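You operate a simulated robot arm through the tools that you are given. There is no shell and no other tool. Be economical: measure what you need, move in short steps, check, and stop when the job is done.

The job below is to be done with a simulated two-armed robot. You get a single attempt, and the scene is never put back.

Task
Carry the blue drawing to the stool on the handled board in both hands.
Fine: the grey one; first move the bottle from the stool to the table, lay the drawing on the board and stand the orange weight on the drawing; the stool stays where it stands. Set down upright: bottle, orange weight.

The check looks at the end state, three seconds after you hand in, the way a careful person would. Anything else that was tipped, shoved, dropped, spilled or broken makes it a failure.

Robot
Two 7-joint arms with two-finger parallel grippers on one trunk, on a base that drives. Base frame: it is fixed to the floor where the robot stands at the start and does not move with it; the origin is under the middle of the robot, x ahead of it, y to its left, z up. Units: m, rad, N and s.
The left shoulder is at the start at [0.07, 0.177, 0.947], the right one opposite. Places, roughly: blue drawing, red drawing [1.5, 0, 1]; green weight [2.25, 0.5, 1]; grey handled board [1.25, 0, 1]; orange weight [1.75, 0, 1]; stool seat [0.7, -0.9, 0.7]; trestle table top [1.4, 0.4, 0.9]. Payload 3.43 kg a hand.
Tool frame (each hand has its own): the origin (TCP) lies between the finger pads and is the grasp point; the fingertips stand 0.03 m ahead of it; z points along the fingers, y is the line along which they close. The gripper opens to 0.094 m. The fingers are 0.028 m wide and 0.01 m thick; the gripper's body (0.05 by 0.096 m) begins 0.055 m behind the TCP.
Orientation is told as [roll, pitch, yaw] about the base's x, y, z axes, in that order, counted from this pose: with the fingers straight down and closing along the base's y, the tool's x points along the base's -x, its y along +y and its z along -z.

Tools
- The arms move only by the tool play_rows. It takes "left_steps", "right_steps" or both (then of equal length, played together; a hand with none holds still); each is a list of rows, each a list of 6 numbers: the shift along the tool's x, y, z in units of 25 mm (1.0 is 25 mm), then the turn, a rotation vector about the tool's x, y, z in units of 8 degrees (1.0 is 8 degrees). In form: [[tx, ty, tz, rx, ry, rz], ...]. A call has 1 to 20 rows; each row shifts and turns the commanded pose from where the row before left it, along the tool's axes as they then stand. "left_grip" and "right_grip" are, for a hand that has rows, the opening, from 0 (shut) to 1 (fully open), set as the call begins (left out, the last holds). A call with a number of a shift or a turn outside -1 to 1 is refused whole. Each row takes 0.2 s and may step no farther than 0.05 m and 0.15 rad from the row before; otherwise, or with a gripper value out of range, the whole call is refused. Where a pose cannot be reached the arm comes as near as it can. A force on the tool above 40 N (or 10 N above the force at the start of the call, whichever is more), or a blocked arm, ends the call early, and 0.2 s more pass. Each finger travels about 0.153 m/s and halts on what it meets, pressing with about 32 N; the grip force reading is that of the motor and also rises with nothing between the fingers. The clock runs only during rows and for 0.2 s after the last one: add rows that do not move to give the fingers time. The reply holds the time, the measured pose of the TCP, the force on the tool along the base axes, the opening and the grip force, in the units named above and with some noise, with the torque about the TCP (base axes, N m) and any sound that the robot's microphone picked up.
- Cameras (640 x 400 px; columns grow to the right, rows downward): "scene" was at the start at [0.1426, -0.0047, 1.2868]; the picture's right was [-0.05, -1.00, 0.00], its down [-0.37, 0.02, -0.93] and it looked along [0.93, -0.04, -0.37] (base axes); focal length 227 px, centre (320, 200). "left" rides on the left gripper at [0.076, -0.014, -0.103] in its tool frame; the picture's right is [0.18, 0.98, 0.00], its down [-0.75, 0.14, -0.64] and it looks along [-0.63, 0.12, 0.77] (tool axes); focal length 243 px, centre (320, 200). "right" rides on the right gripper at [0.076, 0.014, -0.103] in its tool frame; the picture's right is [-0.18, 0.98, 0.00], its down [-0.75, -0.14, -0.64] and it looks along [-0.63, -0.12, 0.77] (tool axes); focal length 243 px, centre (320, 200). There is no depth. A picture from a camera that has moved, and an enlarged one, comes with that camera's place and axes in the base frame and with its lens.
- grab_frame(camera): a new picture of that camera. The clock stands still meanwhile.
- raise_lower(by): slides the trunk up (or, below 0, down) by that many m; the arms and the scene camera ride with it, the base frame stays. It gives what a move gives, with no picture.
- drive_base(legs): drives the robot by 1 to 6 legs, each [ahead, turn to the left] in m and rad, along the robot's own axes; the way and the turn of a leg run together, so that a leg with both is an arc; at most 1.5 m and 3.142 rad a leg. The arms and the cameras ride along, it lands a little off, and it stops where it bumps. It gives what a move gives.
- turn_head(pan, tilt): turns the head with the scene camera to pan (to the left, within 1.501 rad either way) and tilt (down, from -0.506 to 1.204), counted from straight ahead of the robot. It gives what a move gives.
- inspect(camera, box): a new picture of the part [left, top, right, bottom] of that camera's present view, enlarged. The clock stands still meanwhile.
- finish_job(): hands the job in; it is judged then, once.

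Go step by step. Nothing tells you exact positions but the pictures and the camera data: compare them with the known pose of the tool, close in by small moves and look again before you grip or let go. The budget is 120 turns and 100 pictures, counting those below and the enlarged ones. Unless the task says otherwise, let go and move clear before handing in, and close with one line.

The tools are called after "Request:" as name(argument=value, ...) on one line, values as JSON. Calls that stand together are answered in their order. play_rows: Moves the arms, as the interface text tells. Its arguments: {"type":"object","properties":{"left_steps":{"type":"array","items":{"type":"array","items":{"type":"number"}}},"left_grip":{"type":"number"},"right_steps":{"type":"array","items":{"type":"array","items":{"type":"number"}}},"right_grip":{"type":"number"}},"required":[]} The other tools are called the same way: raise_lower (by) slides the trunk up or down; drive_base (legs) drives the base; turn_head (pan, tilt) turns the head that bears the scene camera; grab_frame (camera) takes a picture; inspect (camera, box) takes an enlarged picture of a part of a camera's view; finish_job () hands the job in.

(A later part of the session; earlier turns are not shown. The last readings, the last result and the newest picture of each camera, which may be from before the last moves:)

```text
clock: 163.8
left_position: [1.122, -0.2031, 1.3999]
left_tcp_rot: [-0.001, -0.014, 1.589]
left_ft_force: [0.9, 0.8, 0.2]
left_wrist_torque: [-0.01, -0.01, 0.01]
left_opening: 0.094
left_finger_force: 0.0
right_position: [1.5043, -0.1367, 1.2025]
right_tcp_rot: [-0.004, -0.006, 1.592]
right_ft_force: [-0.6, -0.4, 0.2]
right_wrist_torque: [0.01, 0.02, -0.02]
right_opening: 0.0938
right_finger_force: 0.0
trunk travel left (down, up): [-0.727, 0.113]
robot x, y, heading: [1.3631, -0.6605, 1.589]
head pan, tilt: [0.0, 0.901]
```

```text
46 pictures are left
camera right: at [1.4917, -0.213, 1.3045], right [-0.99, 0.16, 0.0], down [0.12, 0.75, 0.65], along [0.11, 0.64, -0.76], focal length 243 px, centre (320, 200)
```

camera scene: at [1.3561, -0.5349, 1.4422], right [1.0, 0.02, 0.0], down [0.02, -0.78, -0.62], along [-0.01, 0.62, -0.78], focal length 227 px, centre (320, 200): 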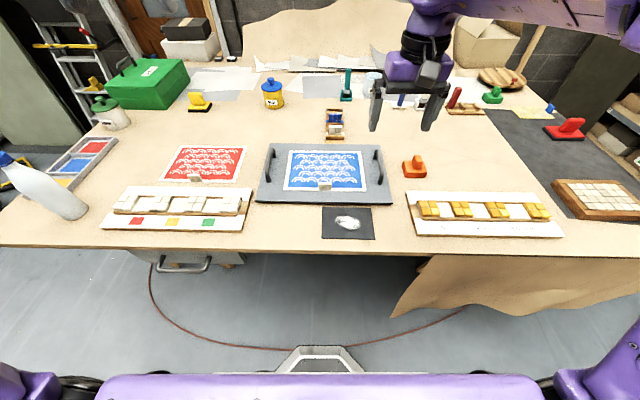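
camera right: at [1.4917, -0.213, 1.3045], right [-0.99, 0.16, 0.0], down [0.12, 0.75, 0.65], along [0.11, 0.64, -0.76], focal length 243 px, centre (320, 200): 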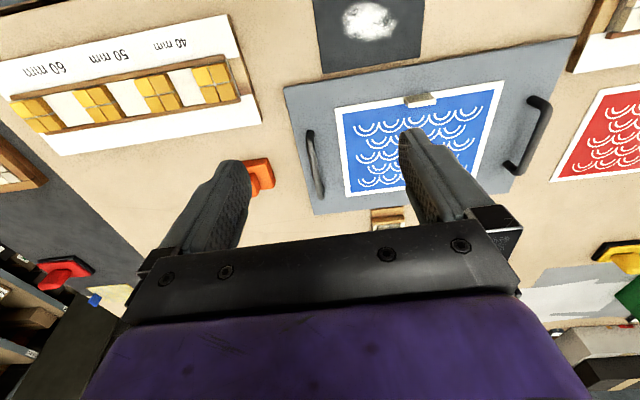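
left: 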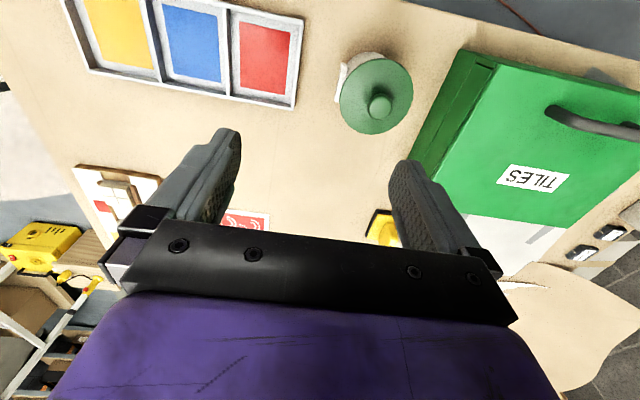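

Request:
inspect(camera="scene", box=[374, 140, 454, 190])

```text
8.00 times, centred on (414, 165) of scene
camera zoom: at [1.3561, -0.5349, 1.4422], right [1.0, 0.02, 0.0], down [0.02, -0.78, -0.62], along [-0.01, 0.62, -0.78], focal length 1813 px, centre (-432, 480)
```

zoom: 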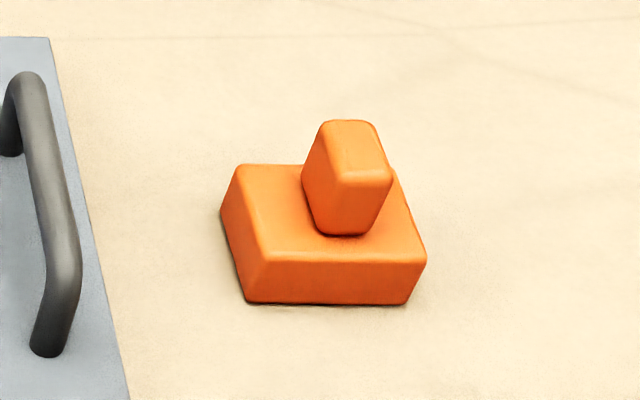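

The weight's knob is thin along x (~24 mm), centred near (1.670, 0.045), z 0.91–0.94. I move the right hand above it.

Request:
play_rows(right_steps=[[-0.706, -0.68, 0.6, 0, 0, 0], [-0.706, -0.68, 0.6, 0, 0, 0], [-0.706, -0.68, 0.6, 0, 0, 0], [-0.706, -0.68, 0.6, 0, 0, 0], [-0.706, -0.68, 0.6, 0, 0, 0], [-0.706, -0.68, 0.6, 0, 0, 0], [-0.706, -0.68, 0.6, 0, 0, 0], [-0.706, -0.68, 0.6, 0, 0, 0], [-0.706, -0.68, 0.6, 0, 0, 0], [-0.706, -0.68, 0.6, 0, 0, 0], [0, 0, 0.6, 0, 0, 0.15], [0, 0, 0.6, 0, 0, 0]])

Request:
grab_frame(camera="right")

Request:
grab_frame(camera="scene")

```text
clock: 166.4
left_position: [1.1219, -0.1982, 1.3981]
left_tcp_rot: [-0.002, -0.013, 1.588]
left_ft_force: [0.0, 0.3, 0.7]
left_wrist_torque: [-0.04, -0.02, 0.01]
left_opening: 0.094
left_finger_force: 0.0
right_position: [1.6776, 0.0335, 1.0188]
right_tcp_rot: [-0.003, 0.0, 1.575]
right_ft_force: [-1.1, 0.4, 0.5]
right_wrist_torque: [0.0, -0.01, -0.01]
right_opening: 0.094
right_finger_force: 0.1
right hand out of reach, approached as far as the arm can: row 10
trunk travel left (down, up): [-0.727, 0.113]
robot x, y, heading: [1.359, -0.6605, 1.591]
head pan, tilt: [0.0, 0.901]
```

```text
44 pictures are left
camera right: at [1.6633, -0.0426, 1.1221], right [-0.98, 0.18, 0.0], down [0.14, 0.75, 0.64], along [0.12, 0.63, -0.76], focal length 243 px, centre (320, 200)
```

right: 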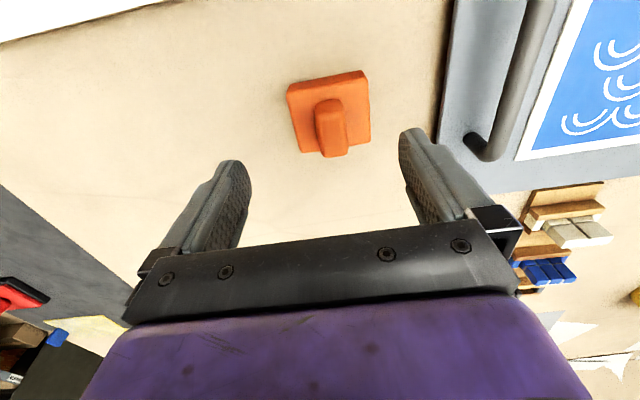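

```text
43 pictures are left
camera scene: at [1.3559, -0.5317, 1.4419], right [1.0, 0.02, 0.0], down [0.02, -0.78, -0.62], along [-0.01, 0.62, -0.78], focal length 227 px, centre (320, 200)
```

scene: 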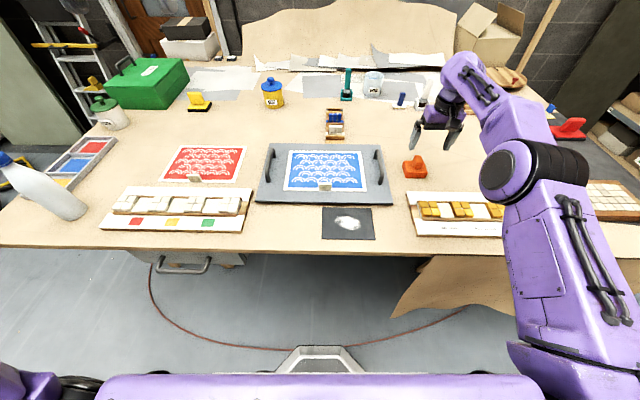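

Wrist view agrees with the knob at (1.670, 0.045). I correct and descend to TCP z≈0.947.

Request:
play_rows(right_steps=[[0, 0.3, 0.4, 0, 0, 0], [-0.46, 0, 0.5, 0, 0, 0], [0, 0, 0.6, 0, 0, 0], [0, 0, 0.4, 0, 0, 0]])

Request:
grab_frame(camera="right")

Request:
inspect(camera="scene", box=[354, 120, 474, 195])

```text
clock: 167.4
left_position: [1.1218, -0.1995, 1.3977]
left_tcp_rot: [0.0, -0.012, 1.59]
left_ft_force: [-1.4, 0.0, -0.6]
left_wrist_torque: [-0.02, 0.02, 0.01]
left_opening: 0.0938
left_finger_force: 0.0
right_position: [1.6733, 0.0397, 0.9713]
right_tcp_rot: [-0.003, -0.003, 1.574]
right_ft_force: [0.1, -0.8, -0.2]
right_wrist_torque: [0.01, 0.01, 0.02]
right_opening: 0.0938
right_finger_force: 0.0
right hand out of reach, approached as far as the arm can: row 2
trunk travel left (down, up): [-0.727, 0.113]
robot x, y, heading: [1.3613, -0.6616, 1.6]
head pan, tilt: [0.0, 0.901]
```

```text
42 pictures are left
camera right: at [1.6587, -0.0365, 1.0747], right [-0.98, 0.18, 0.0], down [0.14, 0.75, 0.65], along [0.12, 0.63, -0.76], focal length 243 px, centre (320, 200)
```

right: 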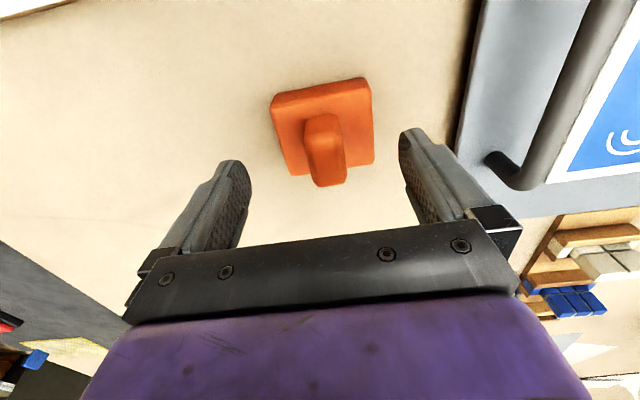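

```text
5.33 times, centred on (414, 158) of scene
camera zoom: at [1.3559, -0.5326, 1.442], right [1.0, 0.02, 0.0], down [0.02, -0.78, -0.62], along [-0.01, 0.62, -0.78], focal length 1208 px, centre (-181, 427)
```

zoom: 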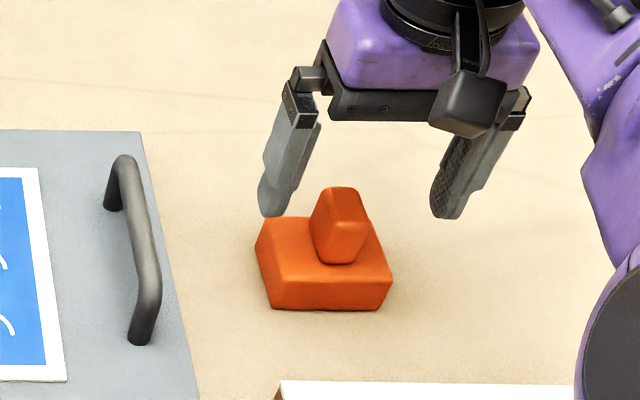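

Reach is marginal, so I raise a little, drive 5 cm nearer, and re-aim.

Request:
play_rows(right_steps=[[0, 0, -1, 0, 0, 0], [0.3, 0, -0.6, 0, 0, 0]])

Request:
drive_base(legs=[[0.05, -0.02]])

Request:
play_rows(right_steps=[[0.5, 0, 0, 0, 0, 0], [0.5, 0, 0, 0, 0, 0], [0.3, 0, 0, 0, 0, 0], [0, 0, 0, 0, 0, 0]])

Request:
grab_frame(camera="right")

```text
clock: 168.0
left_position: [1.1221, -0.1998, 1.3998]
left_tcp_rot: [-0.001, -0.013, 1.587]
left_ft_force: [-0.2, -0.4, 0.9]
left_wrist_torque: [0.01, 0.03, -0.02]
left_opening: 0.094
left_finger_force: 0.0
right_position: [1.6731, 0.0309, 1.0124]
right_tcp_rot: [-0.003, -0.006, 1.572]
right_ft_force: [0.6, 0.1, -0.1]
right_wrist_torque: [0.04, -0.03, 0.01]
right_opening: 0.0939
right_finger_force: 0.1
trunk travel left (down, up): [-0.727, 0.113]
robot x, y, heading: [1.3604, -0.656, 1.593]
head pan, tilt: [0.0, 0.901]
```

```text
clock: 168.9
left_position: [1.1294, -0.1597, 1.4045]
left_tcp_rot: [-0.002, -0.024, 1.57]
left_ft_force: [-0.3, -1.5, 0.9]
left_wrist_torque: [0.12, -0.04, 0.02]
left_opening: 0.094
left_finger_force: 0.0
right_position: [1.6865, 0.0669, 1.02]
right_tcp_rot: [-0.004, -0.016, 1.552]
right_ft_force: [-0.8, -0.8, 0.4]
right_wrist_torque: [0.07, -0.02, 0.02]
right_opening: 0.0941
right_finger_force: 0.1
trunk travel left (down, up): [-0.727, 0.113]
robot x, y, heading: [1.3573, -0.6085, 1.567]
head pan, tilt: [0.0, 0.901]
```

```text
clock: 169.9
left_position: [1.1314, -0.1464, 1.4002]
left_tcp_rot: [-0.002, -0.017, 1.569]
left_ft_force: [0.9, -0.2, -0.2]
left_wrist_torque: [-0.05, 0.05, 0.0]
left_opening: 0.094
left_finger_force: 0.1
right_position: [1.6867, 0.0431, 1.0122]
right_tcp_rot: [-0.003, -0.004, 1.552]
right_ft_force: [-0.2, 0.4, 0.4]
right_wrist_torque: [0.0, -0.04, 0.0]
right_opening: 0.0939
right_finger_force: 0.0
trunk travel left (down, up): [-0.727, 0.113]
robot x, y, heading: [1.362, -0.6071, 1.574]
head pan, tilt: [0.0, 0.901]
```

```text
40 pictures are left
camera right: at [1.6707, -0.0332, 1.1154], right [-0.98, 0.2, 0.0], down [0.15, 0.75, 0.65], along [0.13, 0.63, -0.76], focal length 243 px, centre (320, 200)
```

right: 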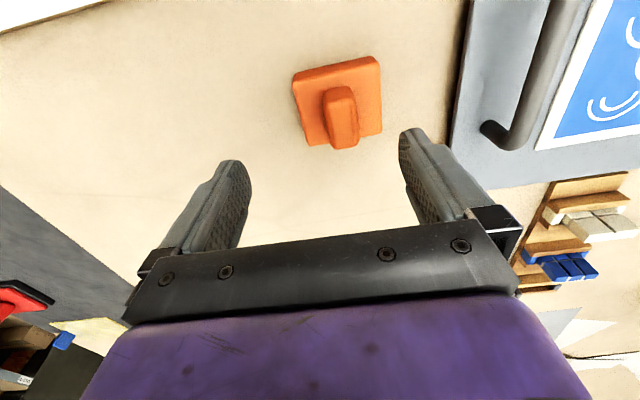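

Request:
play_rows(right_steps=[[-0.12, 0.66, 0.5, 0, 0, -0.13], [0, 0, 0.8, 0, 0, 0], [0, 0, 0.8, 0, 0, 0], [0, 0, 0.5, 0, 0, 0]])

Request:
grab_frame(camera="right")

Request:
inspect(camera="scene", box=[354, 135, 474, 210])

```text
clock: 170.9
left_position: [1.1296, -0.1478, 1.4007]
left_tcp_rot: [-0.001, -0.015, 1.57]
left_ft_force: [0.5, 0.4, -0.3]
left_wrist_torque: [-0.05, 0.0, -0.02]
left_opening: 0.0942
left_finger_force: 0.0
right_position: [1.6707, 0.0456, 0.9487]
right_tcp_rot: [-0.003, -0.008, 1.569]
right_ft_force: [-0.6, 0.2, -0.9]
right_wrist_torque: [-0.01, -0.03, 0.01]
right_opening: 0.0939
right_finger_force: 0.1
trunk travel left (down, up): [-0.727, 0.113]
robot x, y, heading: [1.3603, -0.6086, 1.573]
head pan, tilt: [0.0, 0.901]
```

```text
39 pictures are left
camera right: at [1.6551, -0.0296, 1.0514], right [-0.98, 0.19, 0.0], down [0.14, 0.75, 0.65], along [0.12, 0.64, -0.76], focal length 243 px, centre (320, 200)
```

right: 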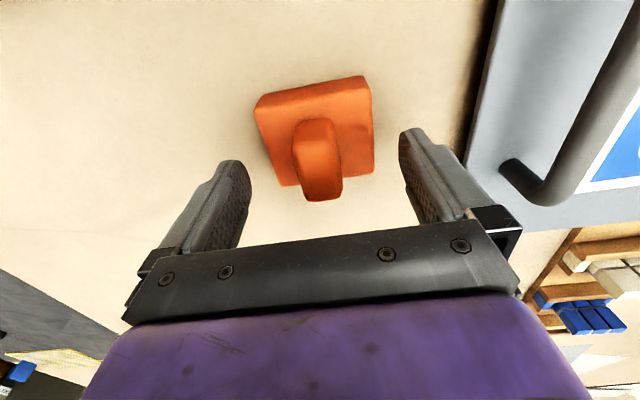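

```text
5.33 times, centred on (414, 172) of scene
camera zoom: at [1.3579, -0.4825, 1.4419], right [1.0, 0.0, 0.0], down [0.0, -0.78, -0.62], along [0.0, 0.62, -0.78], focal length 1208 px, centre (-181, 347)
```

zoom: 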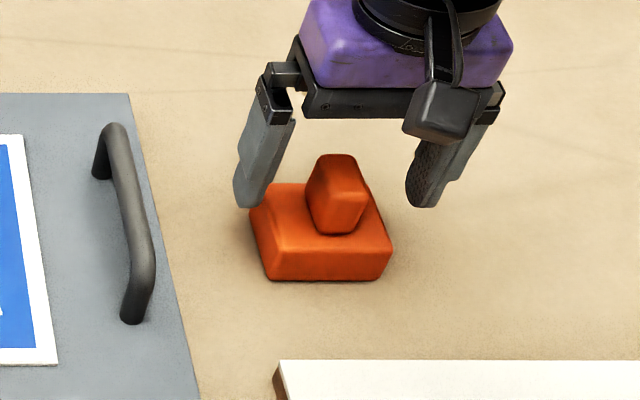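

Fingers straddle the knob. I lower 3 mm, close, and lift.

Request:
play_rows(right_steps=[[0, 0, 0.12, 0, 0, 0], [0, 0, 0, 0, 0, 0], [0, 0, 0, 0, 0, 0], [0, 0, 0, 0, 0, 0]], right_grip=0)

Request:
play_rows(right_steps=[[0, 0, -0.3, 0, 0, 0], [0, 0, -0.7, 0, 0, 0], [0, 0, -1, 0, 0, 0], [0, 0, -1, 0, 0, 0], [0, 0, -1, 0, 0, 0]])

Request:
grab_frame(camera="scene")

```text
clock: 171.9
left_position: [1.1311, -0.1485, 1.4015]
left_tcp_rot: [-0.001, -0.016, 1.569]
left_ft_force: [-0.3, 0.0, 0.4]
left_wrist_torque: [0.0, -0.02, 0.02]
left_opening: 0.0942
left_finger_force: 0.1
right_position: [1.671, 0.0464, 0.9462]
right_tcp_rot: [-0.006, -0.007, 1.569]
right_ft_force: [-0.4, -0.2, 2.3]
right_wrist_torque: [-0.14, -0.02, 0.03]
right_opening: 0.0282
right_finger_force: 32.0
trunk travel left (down, up): [-0.727, 0.113]
robot x, y, heading: [1.3606, -0.6076, 1.58]
head pan, tilt: [0.0, 0.901]
```

```text
clock: 173.1
left_position: [1.1307, -0.1471, 1.4009]
left_tcp_rot: [-0.002, -0.016, 1.57]
left_ft_force: [-0.3, -0.1, 1.1]
left_wrist_torque: [0.06, 0.0, -0.02]
left_opening: 0.094
left_finger_force: 0.1
right_position: [1.6697, 0.0464, 1.0459]
right_tcp_rot: [-0.005, -0.004, 1.569]
right_ft_force: [-0.5, 0.2, -5.8]
right_wrist_torque: [0.03, -0.02, -0.02]
right_opening: 0.0286
right_finger_force: 32.2
trunk travel left (down, up): [-0.727, 0.113]
robot x, y, heading: [1.3594, -0.6057, 1.574]
head pan, tilt: [0.0, 0.901]
```

```text
37 pictures are left
camera scene: at [1.3582, -0.4832, 1.4419], right [1.0, 0.0, 0.0], down [0.0, -0.78, -0.62], along [0.0, 0.62, -0.78], focal length 227 px, centre (320, 200)
```

scene: 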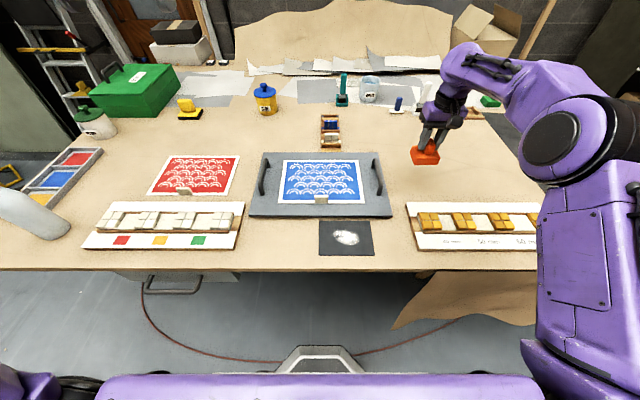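

The weight is held (≈0.58 kg). I carry it above the handles to the drawing's centre.

Request:
play_rows(right_steps=[[0, 0, -0.6, 0, 0, 0], [0.046, 0.894, -0.4, 0, 0, 0], [0.046, 0.894, 0, 0, 0, 0], [0.046, 0.894, 0, 0, 0, 0], [0.046, 0.894, 0, 0, 0, 0], [0.046, 0.894, 0, 0, 0, 0], [0.046, 0.894, 0, 0, 0, 0], [0.046, 0.894, 0, 0, 0, 0], [0.046, 0.894, 0, 0, 0, 0], [0.046, 0.894, 0, 0, 0, 0], [0.046, 0.894, 0, 0, 0, 0], [0.046, 0.894, 0, 0, 0, 0], [0.046, 0.894, 0, 0, 0, 0], [0.046, 0.894, 0, 0, 0, 0], [0.046, 0.894, 0, 0, 0, 0]])

Request:
grab_frame(camera="scene")

```text
clock: 176.3
left_position: [1.1304, -0.1467, 1.3992]
left_tcp_rot: [-0.003, -0.016, 1.571]
left_ft_force: [-0.5, -0.5, -0.1]
left_wrist_torque: [-0.02, 0.0, -0.02]
left_opening: 0.0943
left_finger_force: 0.0
right_position: [1.36, 0.0308, 1.0667]
right_tcp_rot: [-0.006, -0.005, 1.57]
right_ft_force: [-0.5, -0.2, -6.4]
right_wrist_torque: [0.04, 0.0, -0.04]
right_opening: 0.0282
right_finger_force: 31.9
right hand out of reach, approached as far as the arm can: row 15
trunk travel left (down, up): [-0.727, 0.113]
robot x, y, heading: [1.3562, -0.6082, 1.573]
head pan, tilt: [0.0, 0.901]
```

```text
36 pictures are left
camera scene: at [1.357, -0.4819, 1.4419], right [1.0, 0.0, 0.0], down [0.0, -0.78, -0.62], along [0.0, 0.62, -0.78], focal length 227 px, centre (320, 200)
```

scene: 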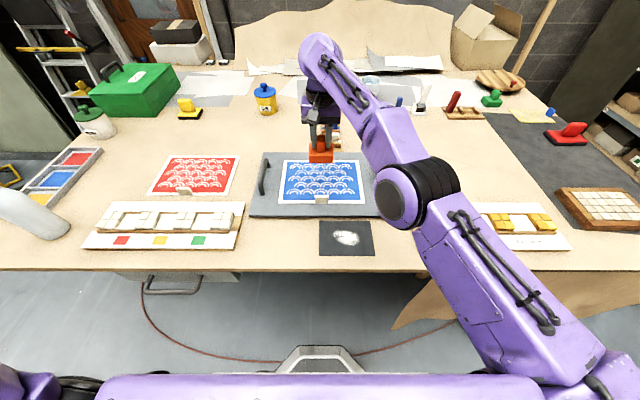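

Request:
play_rows(right_steps=[[0.2, 0, 0.8, 0, 0, 0], [0, 0, 0.8, 0, 0, 0], [0, 0, 0.8, 0, 0, 0], [0, 0, 0.6, 0, 0, 0], [0, 0, 0.4, 0, 0, 0]])

Request:
inspect(camera="scene", box=[240, 140, 400, 240])

Request:
play_rows(right_steps=[[0, 0, 0.1, 0, 0, 0], [0, 0, 0.1, 0, 0, 0]])

```text
clock: 177.5
left_position: [1.1312, -0.1456, 1.3999]
left_tcp_rot: [-0.001, -0.017, 1.567]
left_ft_force: [-0.2, 0.4, -0.4]
left_wrist_torque: [0.02, -0.03, -0.02]
left_opening: 0.0939
left_finger_force: 0.1
right_position: [1.3559, 0.0369, 0.985]
right_tcp_rot: [-0.006, -0.005, 1.569]
right_ft_force: [-0.2, -1.1, -6.3]
right_wrist_torque: [0.04, 0.02, -0.02]
right_opening: 0.0283
right_finger_force: 32.1
right hand out of reach, approached as far as the arm can: row 1, 3
trunk travel left (down, up): [-0.727, 0.113]
robot x, y, heading: [1.3556, -0.6085, 1.572]
head pan, tilt: [0.0, 0.901]
```

```text
4.00 times, centred on (320, 190) of scene
camera zoom: at [1.358, -0.4822, 1.4419], right [1.0, 0.0, 0.0], down [0.0, -0.78, -0.62], along [0.0, 0.62, -0.78], focal length 906 px, centre (320, 240)
```

zoom: 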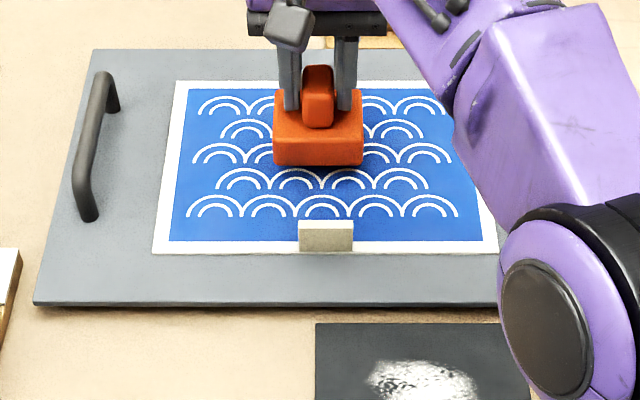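

```text
clock: 178.1
left_position: [1.1305, -0.1472, 1.3998]
left_tcp_rot: [0.0, -0.016, 1.568]
left_ft_force: [0.1, 0.2, 0.2]
left_wrist_torque: [-0.03, 0.02, 0.01]
left_opening: 0.0942
left_finger_force: 0.0
right_position: [1.3564, 0.0365, 0.9808]
right_tcp_rot: [-0.004, -0.003, 1.57]
right_ft_force: [0.7, 0.4, -5.1]
right_wrist_torque: [0.0, -0.01, 0.02]
right_opening: 0.0283
right_finger_force: 31.9
trunk travel left (down, up): [-0.727, 0.113]
robot x, y, heading: [1.3608, -0.6102, 1.575]
head pan, tilt: [0.0, 0.901]
```

Request:
play_rows(right_steps=[[0, 0, 0.1, 0, 0, 0], [0, 0, 0.1, 0, 0, 0]])

Request:
play_rows(right_steps=[[0, 0, 0.1, 0, 0, 0], [0, 0, 0, 0, 0, 0]])

```text
clock: 178.7
left_position: [1.1303, -0.1473, 1.4009]
left_tcp_rot: [-0.002, -0.015, 1.567]
left_ft_force: [-1.0, 0.1, -0.7]
left_wrist_torque: [0.03, 0.0, -0.02]
left_opening: 0.094
left_finger_force: 0.1
right_position: [1.3558, 0.0366, 0.976]
right_tcp_rot: [-0.006, -0.003, 1.569]
right_ft_force: [-0.5, 0.0, -5.3]
right_wrist_torque: [0.03, 0.01, -0.02]
right_opening: 0.0285
right_finger_force: 31.9
trunk travel left (down, up): [-0.727, 0.113]
robot x, y, heading: [1.3601, -0.6065, 1.571]
head pan, tilt: [0.0, 0.901]
```

```text
clock: 179.3
left_position: [1.1302, -0.1471, 1.3996]
left_tcp_rot: [-0.001, -0.017, 1.571]
left_ft_force: [0.0, 0.3, -0.5]
left_wrist_torque: [0.03, 0.0, -0.01]
left_opening: 0.094
left_finger_force: 0.0
right_position: [1.3552, 0.0366, 0.9724]
right_tcp_rot: [-0.003, -0.004, 1.571]
right_ft_force: [0.0, 0.7, -5.4]
right_wrist_torque: [0.01, -0.01, 0.01]
right_opening: 0.0284
right_finger_force: 31.5
trunk travel left (down, up): [-0.727, 0.113]
robot x, y, heading: [1.3581, -0.6091, 1.572]
head pan, tilt: [0.0, 0.901]
```

Request:
play_rows(right_steps=[[0, 0, 0.08, 0, 0, 0], [0, 0, 0, 0, 0, 0]])

Request:
play_rows(right_steps=[[0, 0, 0.08, 0, 0, 0], [0, 0, 0, 0, 0, 0]])

```text
clock: 179.9
left_position: [1.1315, -0.1464, 1.3995]
left_tcp_rot: [-0.002, -0.016, 1.569]
left_ft_force: [0.3, 0.5, 0.2]
left_wrist_torque: [0.0, 0.05, 0.01]
left_opening: 0.094
left_finger_force: 0.1
right_position: [1.3555, 0.0365, 0.9719]
right_tcp_rot: [-0.004, -0.006, 1.569]
right_ft_force: [0.5, -0.8, -4.8]
right_wrist_torque: [0.02, -0.02, -0.02]
right_opening: 0.0281
right_finger_force: 31.9
trunk travel left (down, up): [-0.727, 0.113]
robot x, y, heading: [1.3573, -0.6061, 1.57]
head pan, tilt: [0.0, 0.901]
```

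```text
clock: 180.5
left_position: [1.1305, -0.1479, 1.4012]
left_tcp_rot: [-0.002, -0.015, 1.571]
left_ft_force: [-0.7, 0.0, 0.4]
left_wrist_torque: [-0.04, 0.01, -0.02]
left_opening: 0.0943
left_finger_force: 0.0
right_position: [1.3569, 0.0357, 0.9714]
right_tcp_rot: [-0.002, -0.006, 1.569]
right_ft_force: [0.1, 1.3, 0.7]
right_wrist_torque: [0.11, 0.01, 0.03]
right_opening: 0.0284
right_finger_force: 32.3
trunk travel left (down, up): [-0.727, 0.113]
robot x, y, heading: [1.357, -0.61, 1.577]
head pan, tilt: [0.0, 0.901]
```

Contact is made at z≈0.971. I open and rise.

Request:
play_rows(right_steps=[[0, 0, 0, 0, 0, 0], [0, 0, 0, 0, 0, 0], [0, 0, 0, 0, 0, 0], [0, 0, -0.3, 0, 0, 0], [0, 0, -0.6, 0, 0, 0], [0, 0, -1, 0, 0, 0], [0, 0, -1, 0, 0, 0], [0, 0, -1, 0, 0, 0], [0.2, 0, -1, 0, 0, 0]], right_grip=0.8)

Request:
grab_frame(camera="scene")

```text
clock: 182.5
left_position: [1.13, -0.1477, 1.4004]
left_tcp_rot: [-0.002, -0.017, 1.568]
left_ft_force: [-0.1, -0.7, -0.2]
left_wrist_torque: [0.0, -0.03, -0.02]
left_opening: 0.0938
left_finger_force: 0.1
right_position: [1.3614, 0.024, 1.0919]
right_tcp_rot: [-0.002, -0.007, 1.568]
right_ft_force: [0.8, -0.6, -0.2]
right_wrist_torque: [-0.01, 0.02, 0.0]
right_opening: 0.0754
right_finger_force: 0.0
right hand out of reach, approached as far as the arm can: row 8
trunk travel left (down, up): [-0.727, 0.113]
robot x, y, heading: [1.355, -0.6061, 1.573]
head pan, tilt: [0.0, 0.901]
```

```text
34 pictures are left
camera scene: at [1.3578, -0.4839, 1.442], right [1.0, 0.0, 0.0], down [0.0, -0.78, -0.62], along [0.0, 0.62, -0.78], focal length 227 px, centre (320, 200)
```

scene: 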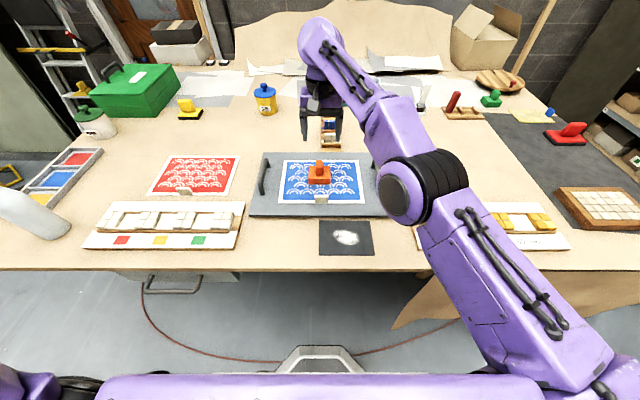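

The weight stands on the drawing. Now I bring both hands above the handles (bars along y at x≈1.181 and 1.538, centred near y≈0.02).

Request:
play_rows(left_steps=[[-0.42, -0.13, 0.925, 0, 0.115, 0], [-0.42, -0.13, 0.925, 0, 0, 0], [-0.42, -0.13, 0.925, 0, 0, 0], [-0.42, -0.13, 0.925, 0, 0, 0], [-0.42, -0.13, 0.925, 0, 0, 0], [-0.42, -0.13, 0.925, 0, 0, 0], [-0.42, -0.13, 0.925, 0, 0, 0], [-0.42, -0.13, 0.925, 0, 0, 0], [-0.42, -0.13, 0.925, 0, 0, 0], [-0.42, -0.13, 0.925, 0, 0, 0], [-0.42, -0.13, 0.925, 0, 0, 0], [-0.42, -0.13, 0.925, 0, 0, 0], [-0.42, -0.13, 0.925, 0, 0, 0], [-0.42, -0.13, 0.925, 0, 0, 0], [-0.42, -0.13, 0.8, 0, 0, 0], [-0.42, -0.13, 0.8, 0, 0, 0]], right_steps=[[0, -0.885, 0, 0, 0, 0], [0, -0.885, 0, 0, 0, 0], [0, -0.885, 0, 0, 0, 0], [0, -0.885, 0, 0, 0, 0], [0, -0.885, 0, 0, 0, 0], [0, -0.885, 0, 0, 0, 0], [0, -0.885, 0, 0, 0, 0], [0, -0.885, 0, 0, 0, 0], [0, 0, 0.8, 0, 0, 0], [0, 0, 0.8, 0, 0, 0], [0, 0, 0.8, 0, 0, 0], [0, 0, 0, 0, 0, 0], [0, 0, 0, 0, 0, 0], [0, 0, 0, 0, 0, 0], [0, 0, 0, 0, 0, 0], [0, 0, 0, 0, 0, 0]], left_grip=0.8, right_grip=0.8)

Request:
grab_frame(camera="left")

Request:
grab_frame(camera="right")

Request:
grab_frame(camera="scene")

```text
clock: 185.9
left_position: [1.1833, 0.0227, 1.0362]
left_tcp_rot: [-0.001, -0.001, 1.567]
left_ft_force: [-0.5, -0.5, -1.2]
left_wrist_torque: [-0.01, 0.0, -0.03]
left_opening: 0.0753
left_finger_force: 0.1
right_position: [1.5391, 0.0272, 1.0316]
right_tcp_rot: [-0.002, -0.004, 1.569]
right_ft_force: [-0.4, -0.3, 0.2]
right_wrist_torque: [0.01, -0.02, -0.02]
right_opening: 0.0752
right_finger_force: 0.1
trunk travel left (down, up): [-0.727, 0.113]
robot x, y, heading: [1.3606, -0.6101, 1.573]
head pan, tilt: [0.0, 0.901]
```

```text
33 pictures are left
camera left: at [1.1974, -0.0545, 1.1381], right [-0.98, -0.18, 0.0], down [-0.14, 0.75, 0.64], along [-0.12, 0.63, -0.77], focal length 243 px, centre (320, 200)
```

left: 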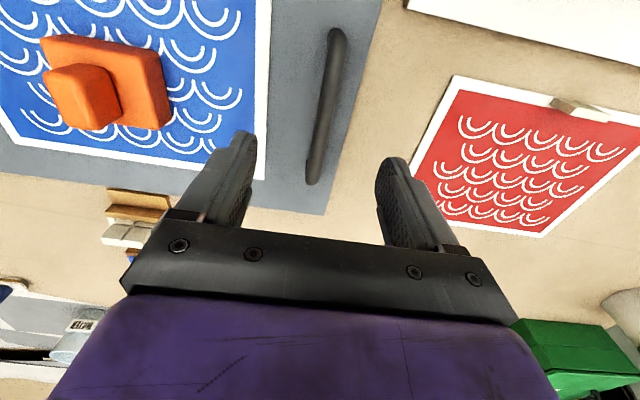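

```text
32 pictures are left
camera right: at [1.5246, -0.0493, 1.1347], right [-0.98, 0.19, 0.0], down [0.14, 0.75, 0.65], along [0.12, 0.64, -0.76], focal length 243 px, centre (320, 200)
```

right: 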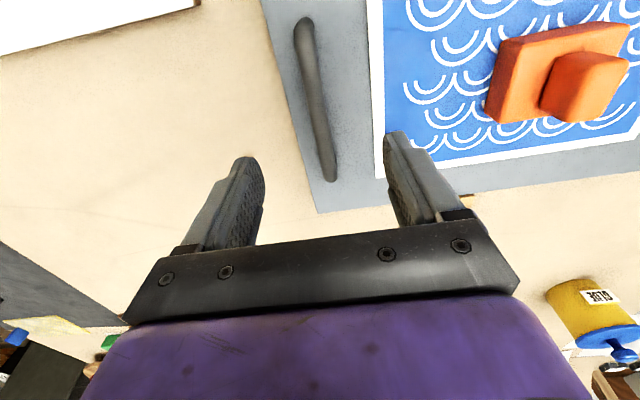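

```text
31 pictures are left
camera scene: at [1.3582, -0.482, 1.4419], right [1.0, 0.0, 0.0], down [0.0, -0.78, -0.62], along [0.0, 0.62, -0.78], focal length 227 px, centre (320, 200)
```

scene: 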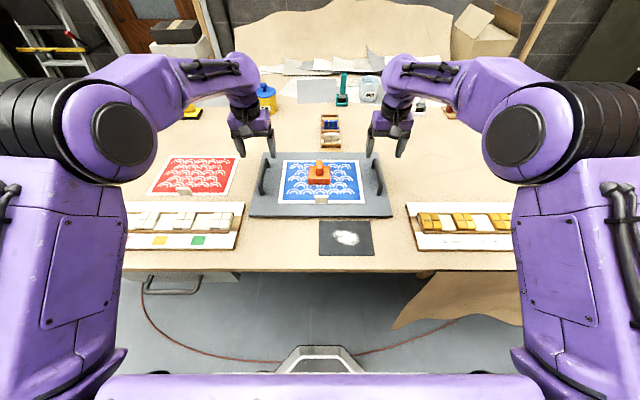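

Both hands are nicely over the bars (left bar x≈1.180, right ≈1.540, centre y≈0.023). I descend both to TCP z≈0.948.

Request:
play_rows(left_steps=[[0, 0.13, 0.88, 0, 0, 0], [0, 0, 0.88, 0, 0, 0], [0, 0, 0.88, 0, 0, 0], [0, 0, 0.88, 0, 0, 0]], right_steps=[[0.12, 0, 0.835, 0, 0, 0], [0, 0, 0.835, 0, 0, 0], [0, 0, 0.835, 0, 0, 0], [0, 0, 0.835, 0, 0, 0]])

Request:
grab_frame(camera="left")

Request:
grab_frame(camera="right")

Request:
inspect(camera="scene", box=[220, 110, 420, 235])

```text
clock: 186.9
left_position: [1.1794, 0.0222, 0.9499]
left_tcp_rot: [-0.002, 0.003, 1.567]
left_ft_force: [-0.8, 0.3, -0.4]
left_wrist_torque: [-0.02, -0.01, -0.02]
left_opening: 0.0752
left_finger_force: 0.1
right_position: [1.537, 0.0244, 0.9481]
right_tcp_rot: [-0.004, -0.005, 1.57]
right_ft_force: [0.0, 0.0, -0.2]
right_wrist_torque: [-0.01, 0.0, 0.04]
right_opening: 0.0753
right_finger_force: 0.0
trunk travel left (down, up): [-0.727, 0.113]
robot x, y, heading: [1.3605, -0.6089, 1.568]
head pan, tilt: [0.0, 0.901]
```

```text
30 pictures are left
camera left: at [1.1938, -0.0546, 1.0504], right [-0.98, -0.18, 0.0], down [-0.14, 0.75, 0.64], along [-0.12, 0.63, -0.77], focal length 243 px, centre (320, 200)
```

left: 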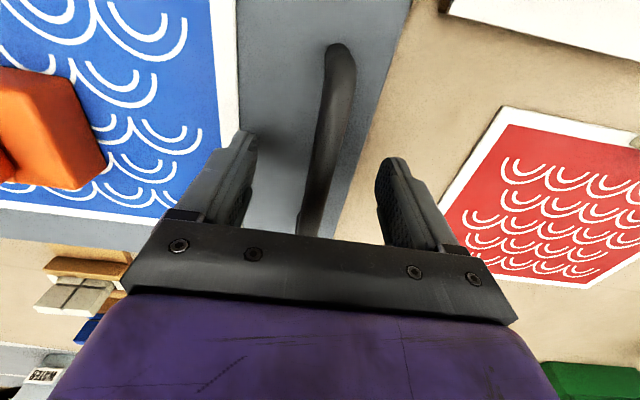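

```text
29 pictures are left
camera right: at [1.5246, -0.0518, 1.0511], right [-0.98, 0.19, 0.0], down [0.14, 0.75, 0.65], along [0.12, 0.64, -0.76], focal length 243 px, centre (320, 200)
```

right: 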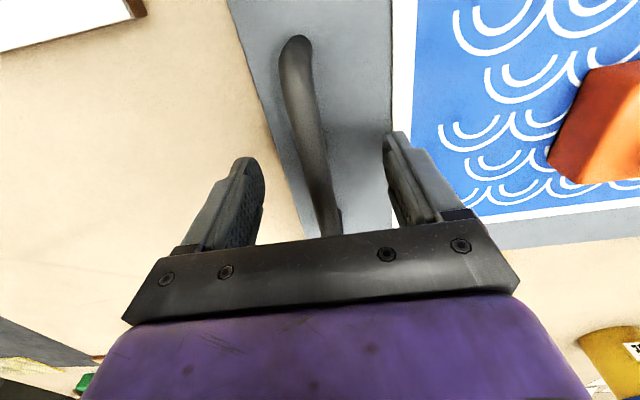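

```text
3.20 times, centred on (320, 172) of scene
camera zoom: at [1.358, -0.4816, 1.4419], right [1.0, 0.0, 0.0], down [0.0, -0.78, -0.62], along [0.0, 0.62, -0.78], focal length 725 px, centre (320, 288)
```

zoom: 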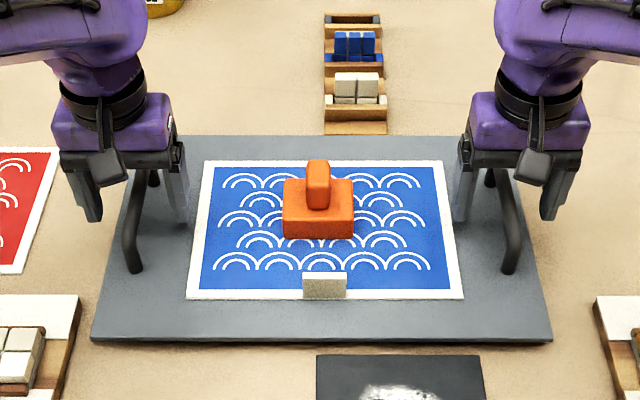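

Both bars sit centred between the fingers. I close both grippers together.

Request:
play_rows(left_steps=[[0, 0, 0.1, 0, 0, 0], [0, 0, 0, 0, 0, 0], [0, 0, 0, 0, 0, 0], [0, 0, 0, 0, 0, 0], [0, 0, 0, 0, 0, 0]], right_steps=[[0, 0, 0.06, 0, 0, 0], [0, 0, 0, 0, 0, 0], [0, 0, 0, 0, 0, 0], [0, 0, 0, 0, 0, 0], [0, 0, 0, 0, 0, 0]], left_grip=0, right_grip=0)

Request:
raise_lower(by=0.02)

Request:
grab_frame(camera="scene")

```text
clock: 188.1
left_position: [1.1794, 0.0188, 0.9502]
left_tcp_rot: [-0.002, -0.004, 1.568]
left_ft_force: [-0.7, 4.6, 20.2]
left_wrist_torque: [-0.39, -0.01, -0.16]
left_opening: 0.0137
left_finger_force: 32.3
right_position: [1.5401, 0.0229, 0.9499]
right_tcp_rot: [-0.003, -0.012, 1.569]
right_ft_force: [1.9, 8.6, 11.9]
right_wrist_torque: [-0.12, -0.03, -0.1]
right_opening: 0.0139
right_finger_force: 31.8
trunk travel left (down, up): [-0.727, 0.113]
robot x, y, heading: [1.3601, -0.6072, 1.571]
head pan, tilt: [0.0, 0.901]
```

```text
clock: 188.8
left_position: [1.1797, 0.0203, 0.9653]
left_tcp_rot: [0.0, 0.005, 1.569]
left_ft_force: [-1.5, -0.2, -8.2]
left_wrist_torque: [0.39, 0.06, 0.04]
left_opening: 0.0135
left_finger_force: 32.2
right_position: [1.5389, 0.0237, 0.9651]
right_tcp_rot: [-0.003, -0.004, 1.571]
right_ft_force: [2.6, -0.8, -7.1]
right_wrist_torque: [-0.5, -0.04, 0.01]
right_opening: 0.0137
right_finger_force: 31.7
trunk travel left (down, up): [-0.747, 0.093]
robot x, y, heading: [1.3574, -0.6135, 1.57]
head pan, tilt: [0.0, 0.901]
```

```text
27 pictures are left
camera scene: at [1.3583, -0.4825, 1.4617], right [1.0, 0.0, 0.0], down [0.0, -0.78, -0.62], along [0.0, 0.62, -0.78], focal length 227 px, centre (320, 200)
```

scene: 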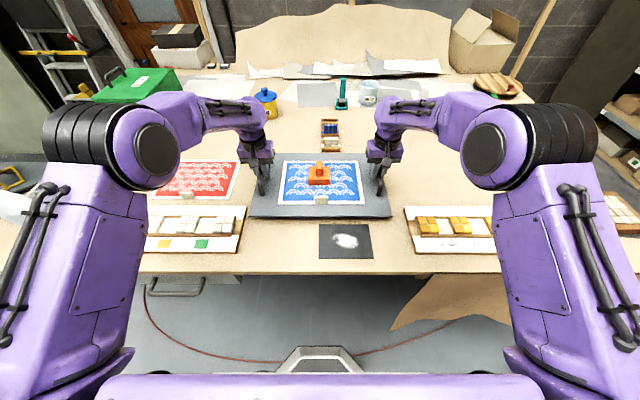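

The board is lifted level, both hands sharing ~15 N. I raise the trunk further and check before driving.

Request:
raise_lower(by=0.085)

Request:
inspect(camera="scene", box=[220, 110, 420, 235])

```text
clock: 190.0
left_position: [1.1793, 0.0227, 1.0518]
left_tcp_rot: [-0.003, 0.002, 1.569]
left_ft_force: [-2.7, 0.5, -7.9]
left_wrist_torque: [-0.05, 0.0, 0.09]
left_opening: 0.0135
left_finger_force: 32.1
right_position: [1.5396, 0.0258, 1.0512]
right_tcp_rot: [-0.003, -0.005, 1.568]
right_ft_force: [1.9, -0.8, -7.7]
right_wrist_torque: [-0.04, -0.04, -0.01]
right_opening: 0.0133
right_finger_force: 31.9
trunk travel left (down, up): [-0.832, 0.008]
robot x, y, heading: [1.3575, -0.608, 1.573]
head pan, tilt: [0.0, 0.901]
```

```text
3.20 times, centred on (320, 172) of scene
camera zoom: at [1.3582, -0.4803, 1.5467], right [1.0, 0.0, 0.0], down [0.0, -0.79, -0.62], along [0.0, 0.62, -0.79], focal length 725 px, centre (320, 288)
```

zoom: 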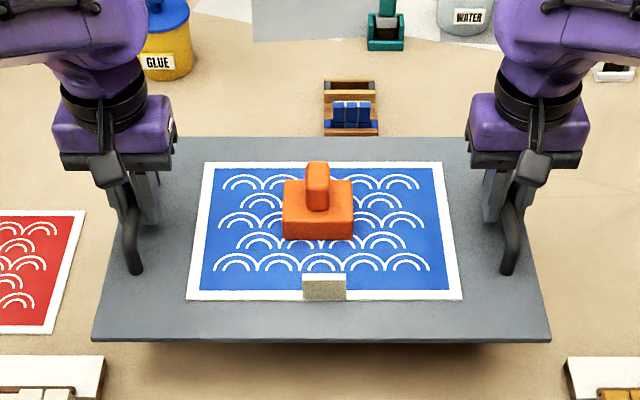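

The load is level. I back away from the table slowly, then turn left toward the stool.

Request:
drive_base(legs=[[-0.28, 0]])

Request:
drive_base(legs=[[0, 0.785], [0, 0.785]])

Request:
turn_head(pan=0, tilt=0.95)

Request:
grab_frame(camera="scene")

```text
clock: 191.9
left_position: [1.179, -0.2507, 1.0493]
left_tcp_rot: [-0.003, 0.003, 1.569]
left_ft_force: [-4.6, 0.2, -7.6]
left_wrist_torque: [-0.14, 0.03, -0.03]
left_opening: 0.0135
left_finger_force: 31.8
right_position: [1.5382, -0.249, 1.0486]
right_tcp_rot: [-0.004, -0.001, 1.57]
right_ft_force: [3.7, 1.3, -7.8]
right_wrist_torque: [-0.04, 0.01, -0.03]
right_opening: 0.0134
right_finger_force: 32.2
trunk travel left (down, up): [-0.832, 0.008]
robot x, y, heading: [1.3599, -0.8871, 1.575]
head pan, tilt: [0.0, 0.901]
```

```text
clock: 196.4
left_position: [0.7264, -1.0639, 1.0506]
left_tcp_rot: [0.0, 0.003, 3.139]
left_ft_force: [-0.2, 0.0, -7.9]
left_wrist_torque: [0.0, -0.06, -0.04]
left_opening: 0.0136
left_finger_force: 32.5
right_position: [0.7249, -0.7028, 1.0516]
right_tcp_rot: [-0.003, -0.003, 3.139]
right_ft_force: [0.0, 0.3, -7.2]
right_wrist_torque: [0.01, -0.06, -0.11]
right_opening: 0.0135
right_finger_force: 31.5
trunk travel left (down, up): [-0.832, 0.008]
robot x, y, heading: [1.3567, -0.887, -3.14]
head pan, tilt: [0.0, 0.901]
```

```text
clock: 197.1
left_position: [0.7293, -1.0641, 1.0512]
left_tcp_rot: [-0.001, 0.004, 3.141]
left_ft_force: [-0.3, 0.4, -7.7]
left_wrist_torque: [-0.02, -0.06, 0.05]
left_opening: 0.0136
left_finger_force: 32.4
right_position: [0.7247, -0.7037, 1.0511]
right_tcp_rot: [-0.003, -0.003, 3.14]
right_ft_force: [-0.1, 0.0, -7.4]
right_wrist_torque: [0.01, -0.07, -0.04]
right_opening: 0.0137
right_finger_force: 32.3
trunk travel left (down, up): [-0.832, 0.008]
robot x, y, heading: [1.3583, -0.8861, -3.141]
head pan, tilt: [0.0, 0.949]
```

```text
25 pictures are left
camera scene: at [1.2326, -0.8847, 1.5431], right [0.0, 1.0, 0.0], down [0.81, 0.0, -0.58], along [-0.58, 0.0, -0.81], focal length 227 px, centre (320, 200)
```

scene: 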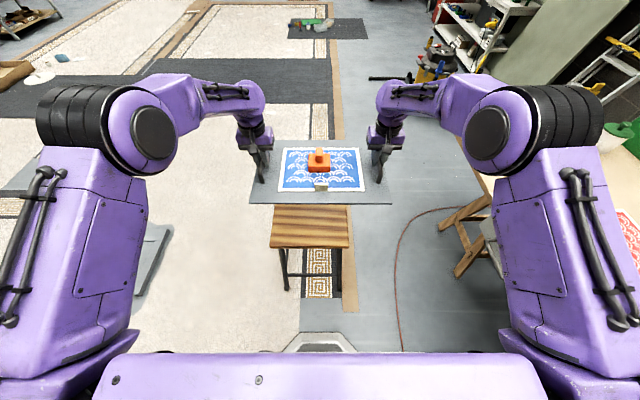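

The seat spans about x 0.49–0.82, y −1.10–−0.76 (centre ≈0.652, −0.925); the board is centred at (0.727, −0.884). I shift both hands 4 cm to the left together, then drive 7.5 cm ahead.

Request:
play_rows(left_steps=[[0, 0.32, 0, 0, 0, 0], [0, 0.32, 0, 0, 0, 0], [0, 0.32, 0, 0, 0, 0], [0, 0.32, 0, 0, 0, 0], [0, 0.32, 0, 0, 0, 0], [0, 0, 0, 0, 0, 0]], right_steps=[[0, 0.32, 0, 0, 0, 0], [0, 0.32, 0, 0, 0, 0], [0, 0.32, 0, 0, 0, 0], [0, 0.32, 0, 0, 0, 0], [0, 0.32, 0, 0, 0, 0], [0, 0, 0, 0, 0, 0]])

Request:
drive_base(legs=[[0.075, 0]])

Request:
raise_lower(by=-0.2)

Request:
grab_frame(camera="scene")

```text
clock: 198.5
left_position: [0.7283, -1.1044, 1.0497]
left_tcp_rot: [-0.001, 0.002, 3.141]
left_ft_force: [0.0, 0.0, -8.0]
left_wrist_torque: [-0.04, -0.01, 0.08]
left_opening: 0.0135
left_finger_force: 32.2
right_position: [0.7242, -0.7443, 1.0504]
right_tcp_rot: [-0.002, -0.004, 3.142]
right_ft_force: [0.9, 0.3, -6.9]
right_wrist_torque: [-0.01, -0.1, 0.03]
right_opening: 0.0134
right_finger_force: 31.9
trunk travel left (down, up): [-0.832, 0.008]
robot x, y, heading: [1.3611, -0.8852, -3.142]
head pan, tilt: [0.0, 0.949]
```

```text
clock: 200.0
left_position: [0.6813, -1.1049, 1.0749]
left_tcp_rot: [0.001, -0.054, 3.141]
left_ft_force: [-1.7, 0.0, -8.1]
left_wrist_torque: [-0.08, -0.23, 0.23]
left_opening: 0.0137
left_finger_force: 32.1
right_position: [0.6756, -0.7445, 1.0753]
right_tcp_rot: [-0.003, -0.066, -3.14]
right_ft_force: [-0.3, 0.3, -8.2]
right_wrist_torque: [0.07, -0.11, 0.13]
right_opening: 0.0138
right_finger_force: 32.1
trunk travel left (down, up): [-0.832, 0.008]
robot x, y, heading: [1.2861, -0.8824, -3.135]
head pan, tilt: [0.0, 0.949]
stopped in leg 1: the robot was blocked; the commanded pose is now the measured one
```

```text
clock: 202.2
left_position: [0.6785, -1.1055, 0.8726]
left_tcp_rot: [0.0, -0.054, 3.143]
left_ft_force: [-1.5, -0.2, -7.2]
left_wrist_torque: [0.02, -0.03, 0.29]
left_opening: 0.0134
left_finger_force: 32.6
right_position: [0.6722, -0.7451, 0.8753]
right_tcp_rot: [-0.002, -0.064, -3.142]
right_ft_force: [1.1, 0.3, -8.4]
right_wrist_torque: [-0.01, -0.21, 0.21]
right_opening: 0.0136
right_finger_force: 31.9
trunk travel left (down, up): [-0.632, 0.208]
robot x, y, heading: [1.2821, -0.8849, -3.142]
head pan, tilt: [0.0, 0.949]
```

```text
24 pictures are left
camera scene: at [1.1586, -0.885, 1.3432], right [0.0, 1.0, 0.0], down [0.81, 0.0, -0.58], along [-0.58, 0.0, -0.81], focal length 227 px, centre (320, 200)
```

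scene: 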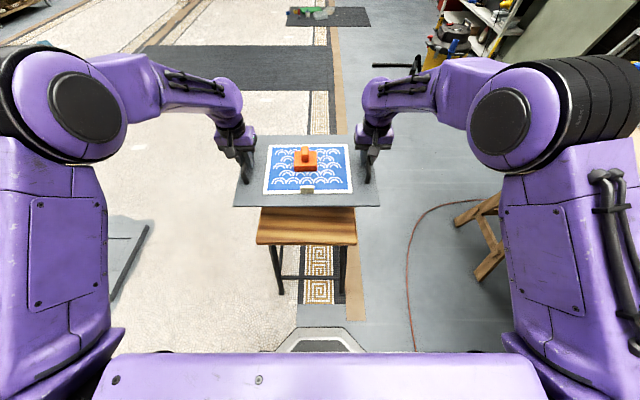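

The drive stopped with a sway that left both hands pitched back by ~0.06 rad (load still in place). I level both hands together and move them 2 cm ahead.

Request:
play_rows(left_steps=[[0, 0, 0, 0, 0.13, 0], [0, 0, 0, 0, 0.13, 0], [0, 0, 0, 0, 0.13, 0], [0, 0, 0, 0, 0, 0]], right_steps=[[0, 0, 0, 0, 0.14, 0], [0, 0, 0, 0, 0.14, 0], [0, 0, 0, 0, 0.14, 0], [0, 0, 0, 0, 0, 0]])

Request:
inspect(camera="scene", box=[200, 120, 420, 257])

```text
clock: 203.2
left_position: [0.6773, -1.1051, 0.8726]
left_tcp_rot: [0.001, 0.0, 3.141]
left_ft_force: [-1.3, -0.4, -7.5]
left_wrist_torque: [0.0, -0.59, 0.19]
left_opening: 0.0136
left_finger_force: 32.0
right_position: [0.672, -0.7453, 0.874]
right_tcp_rot: [-0.002, -0.005, 3.141]
right_ft_force: [1.4, 0.6, -7.1]
right_wrist_torque: [0.01, 0.41, 0.24]
right_opening: 0.0135
right_finger_force: 31.7
trunk travel left (down, up): [-0.632, 0.208]
robot x, y, heading: [1.2831, -0.8801, -3.144]
head pan, tilt: [0.0, 0.949]
```

```text
2.91 times, centred on (310, 188) of scene
camera zoom: at [1.1583, -0.8851, 1.3431], right [0.0, 1.0, 0.0], down [0.81, 0.0, -0.58], along [-0.58, 0.0, -0.81], focal length 659 px, centre (349, 234)
```

zoom: 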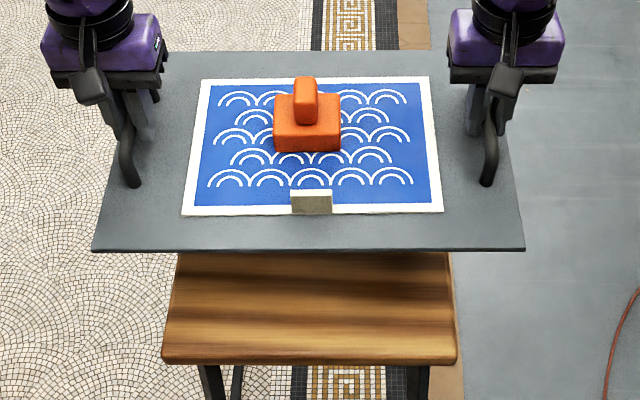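

The board is over the seat centre (board x 0.535–0.812, y −1.126…−0.72; seat y −1.09…−0.765). I lower the trunk most of the way.

Request:
raise_lower(by=-0.11)

Request:
grab_frame(camera="scene")

```text
clock: 204.6
left_position: [0.678, -1.1061, 0.7636]
left_tcp_rot: [0.0, 0.0, 3.141]
left_ft_force: [-0.7, 0.6, -7.4]
left_wrist_torque: [0.03, -0.01, 0.22]
left_opening: 0.0133
left_finger_force: 31.8
right_position: [0.6724, -0.7443, 0.7653]
right_tcp_rot: [-0.003, -0.005, 3.142]
right_ft_force: [1.4, -0.1, -7.5]
right_wrist_torque: [0.0, -0.19, 0.16]
right_opening: 0.0136
right_finger_force: 32.2
trunk travel left (down, up): [-0.522, 0.318]
robot x, y, heading: [1.2845, -0.8871, -3.135]
head pan, tilt: [0.0, 0.949]
```

```text
22 pictures are left
camera scene: at [1.1586, -0.885, 1.2332], right [0.0, 1.0, 0.0], down [0.81, 0.0, -0.58], along [-0.58, 0.0, -0.81], focal length 227 px, centre (320, 200)
```

scene: 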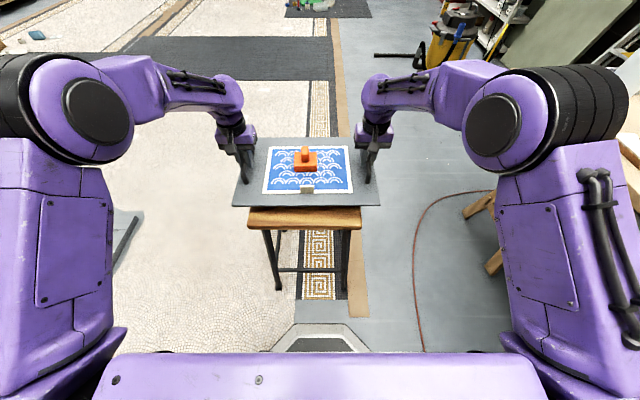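

Request:
inspect(camera="scene", box=[220, 130, 390, 236])

Request:
raise_lower(by=-0.022)

```text
3.76 times, centred on (305, 183) of scene
camera zoom: at [1.1586, -0.885, 1.2332], right [0.0, 1.0, 0.0], down [0.81, 0.0, -0.58], along [-0.58, 0.0, -0.81], focal length 853 px, centre (376, 264)
```

zoom: 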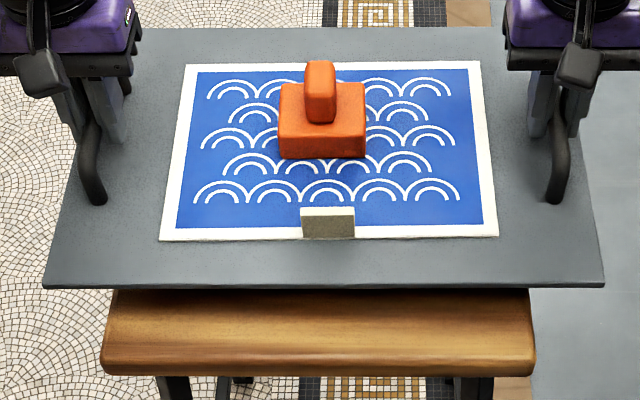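

```text
clock: 205.3
left_position: [0.6774, -1.106, 0.7402]
left_tcp_rot: [0.001, 0.001, 3.141]
left_ft_force: [-1.1, -0.5, -7.4]
left_wrist_torque: [0.01, 0.05, 0.24]
left_opening: 0.0136
left_finger_force: 31.9
right_position: [0.6718, -0.7459, 0.7429]
right_tcp_rot: [-0.002, -0.004, 3.141]
right_ft_force: [1.6, 0.6, -7.4]
right_wrist_torque: [0.01, -0.26, 0.23]
right_opening: 0.0137
right_finger_force: 32.0
trunk travel left (down, up): [-0.5, 0.34]
robot x, y, heading: [1.2825, -0.8875, -3.143]
head pan, tilt: [0.0, 0.949]
```

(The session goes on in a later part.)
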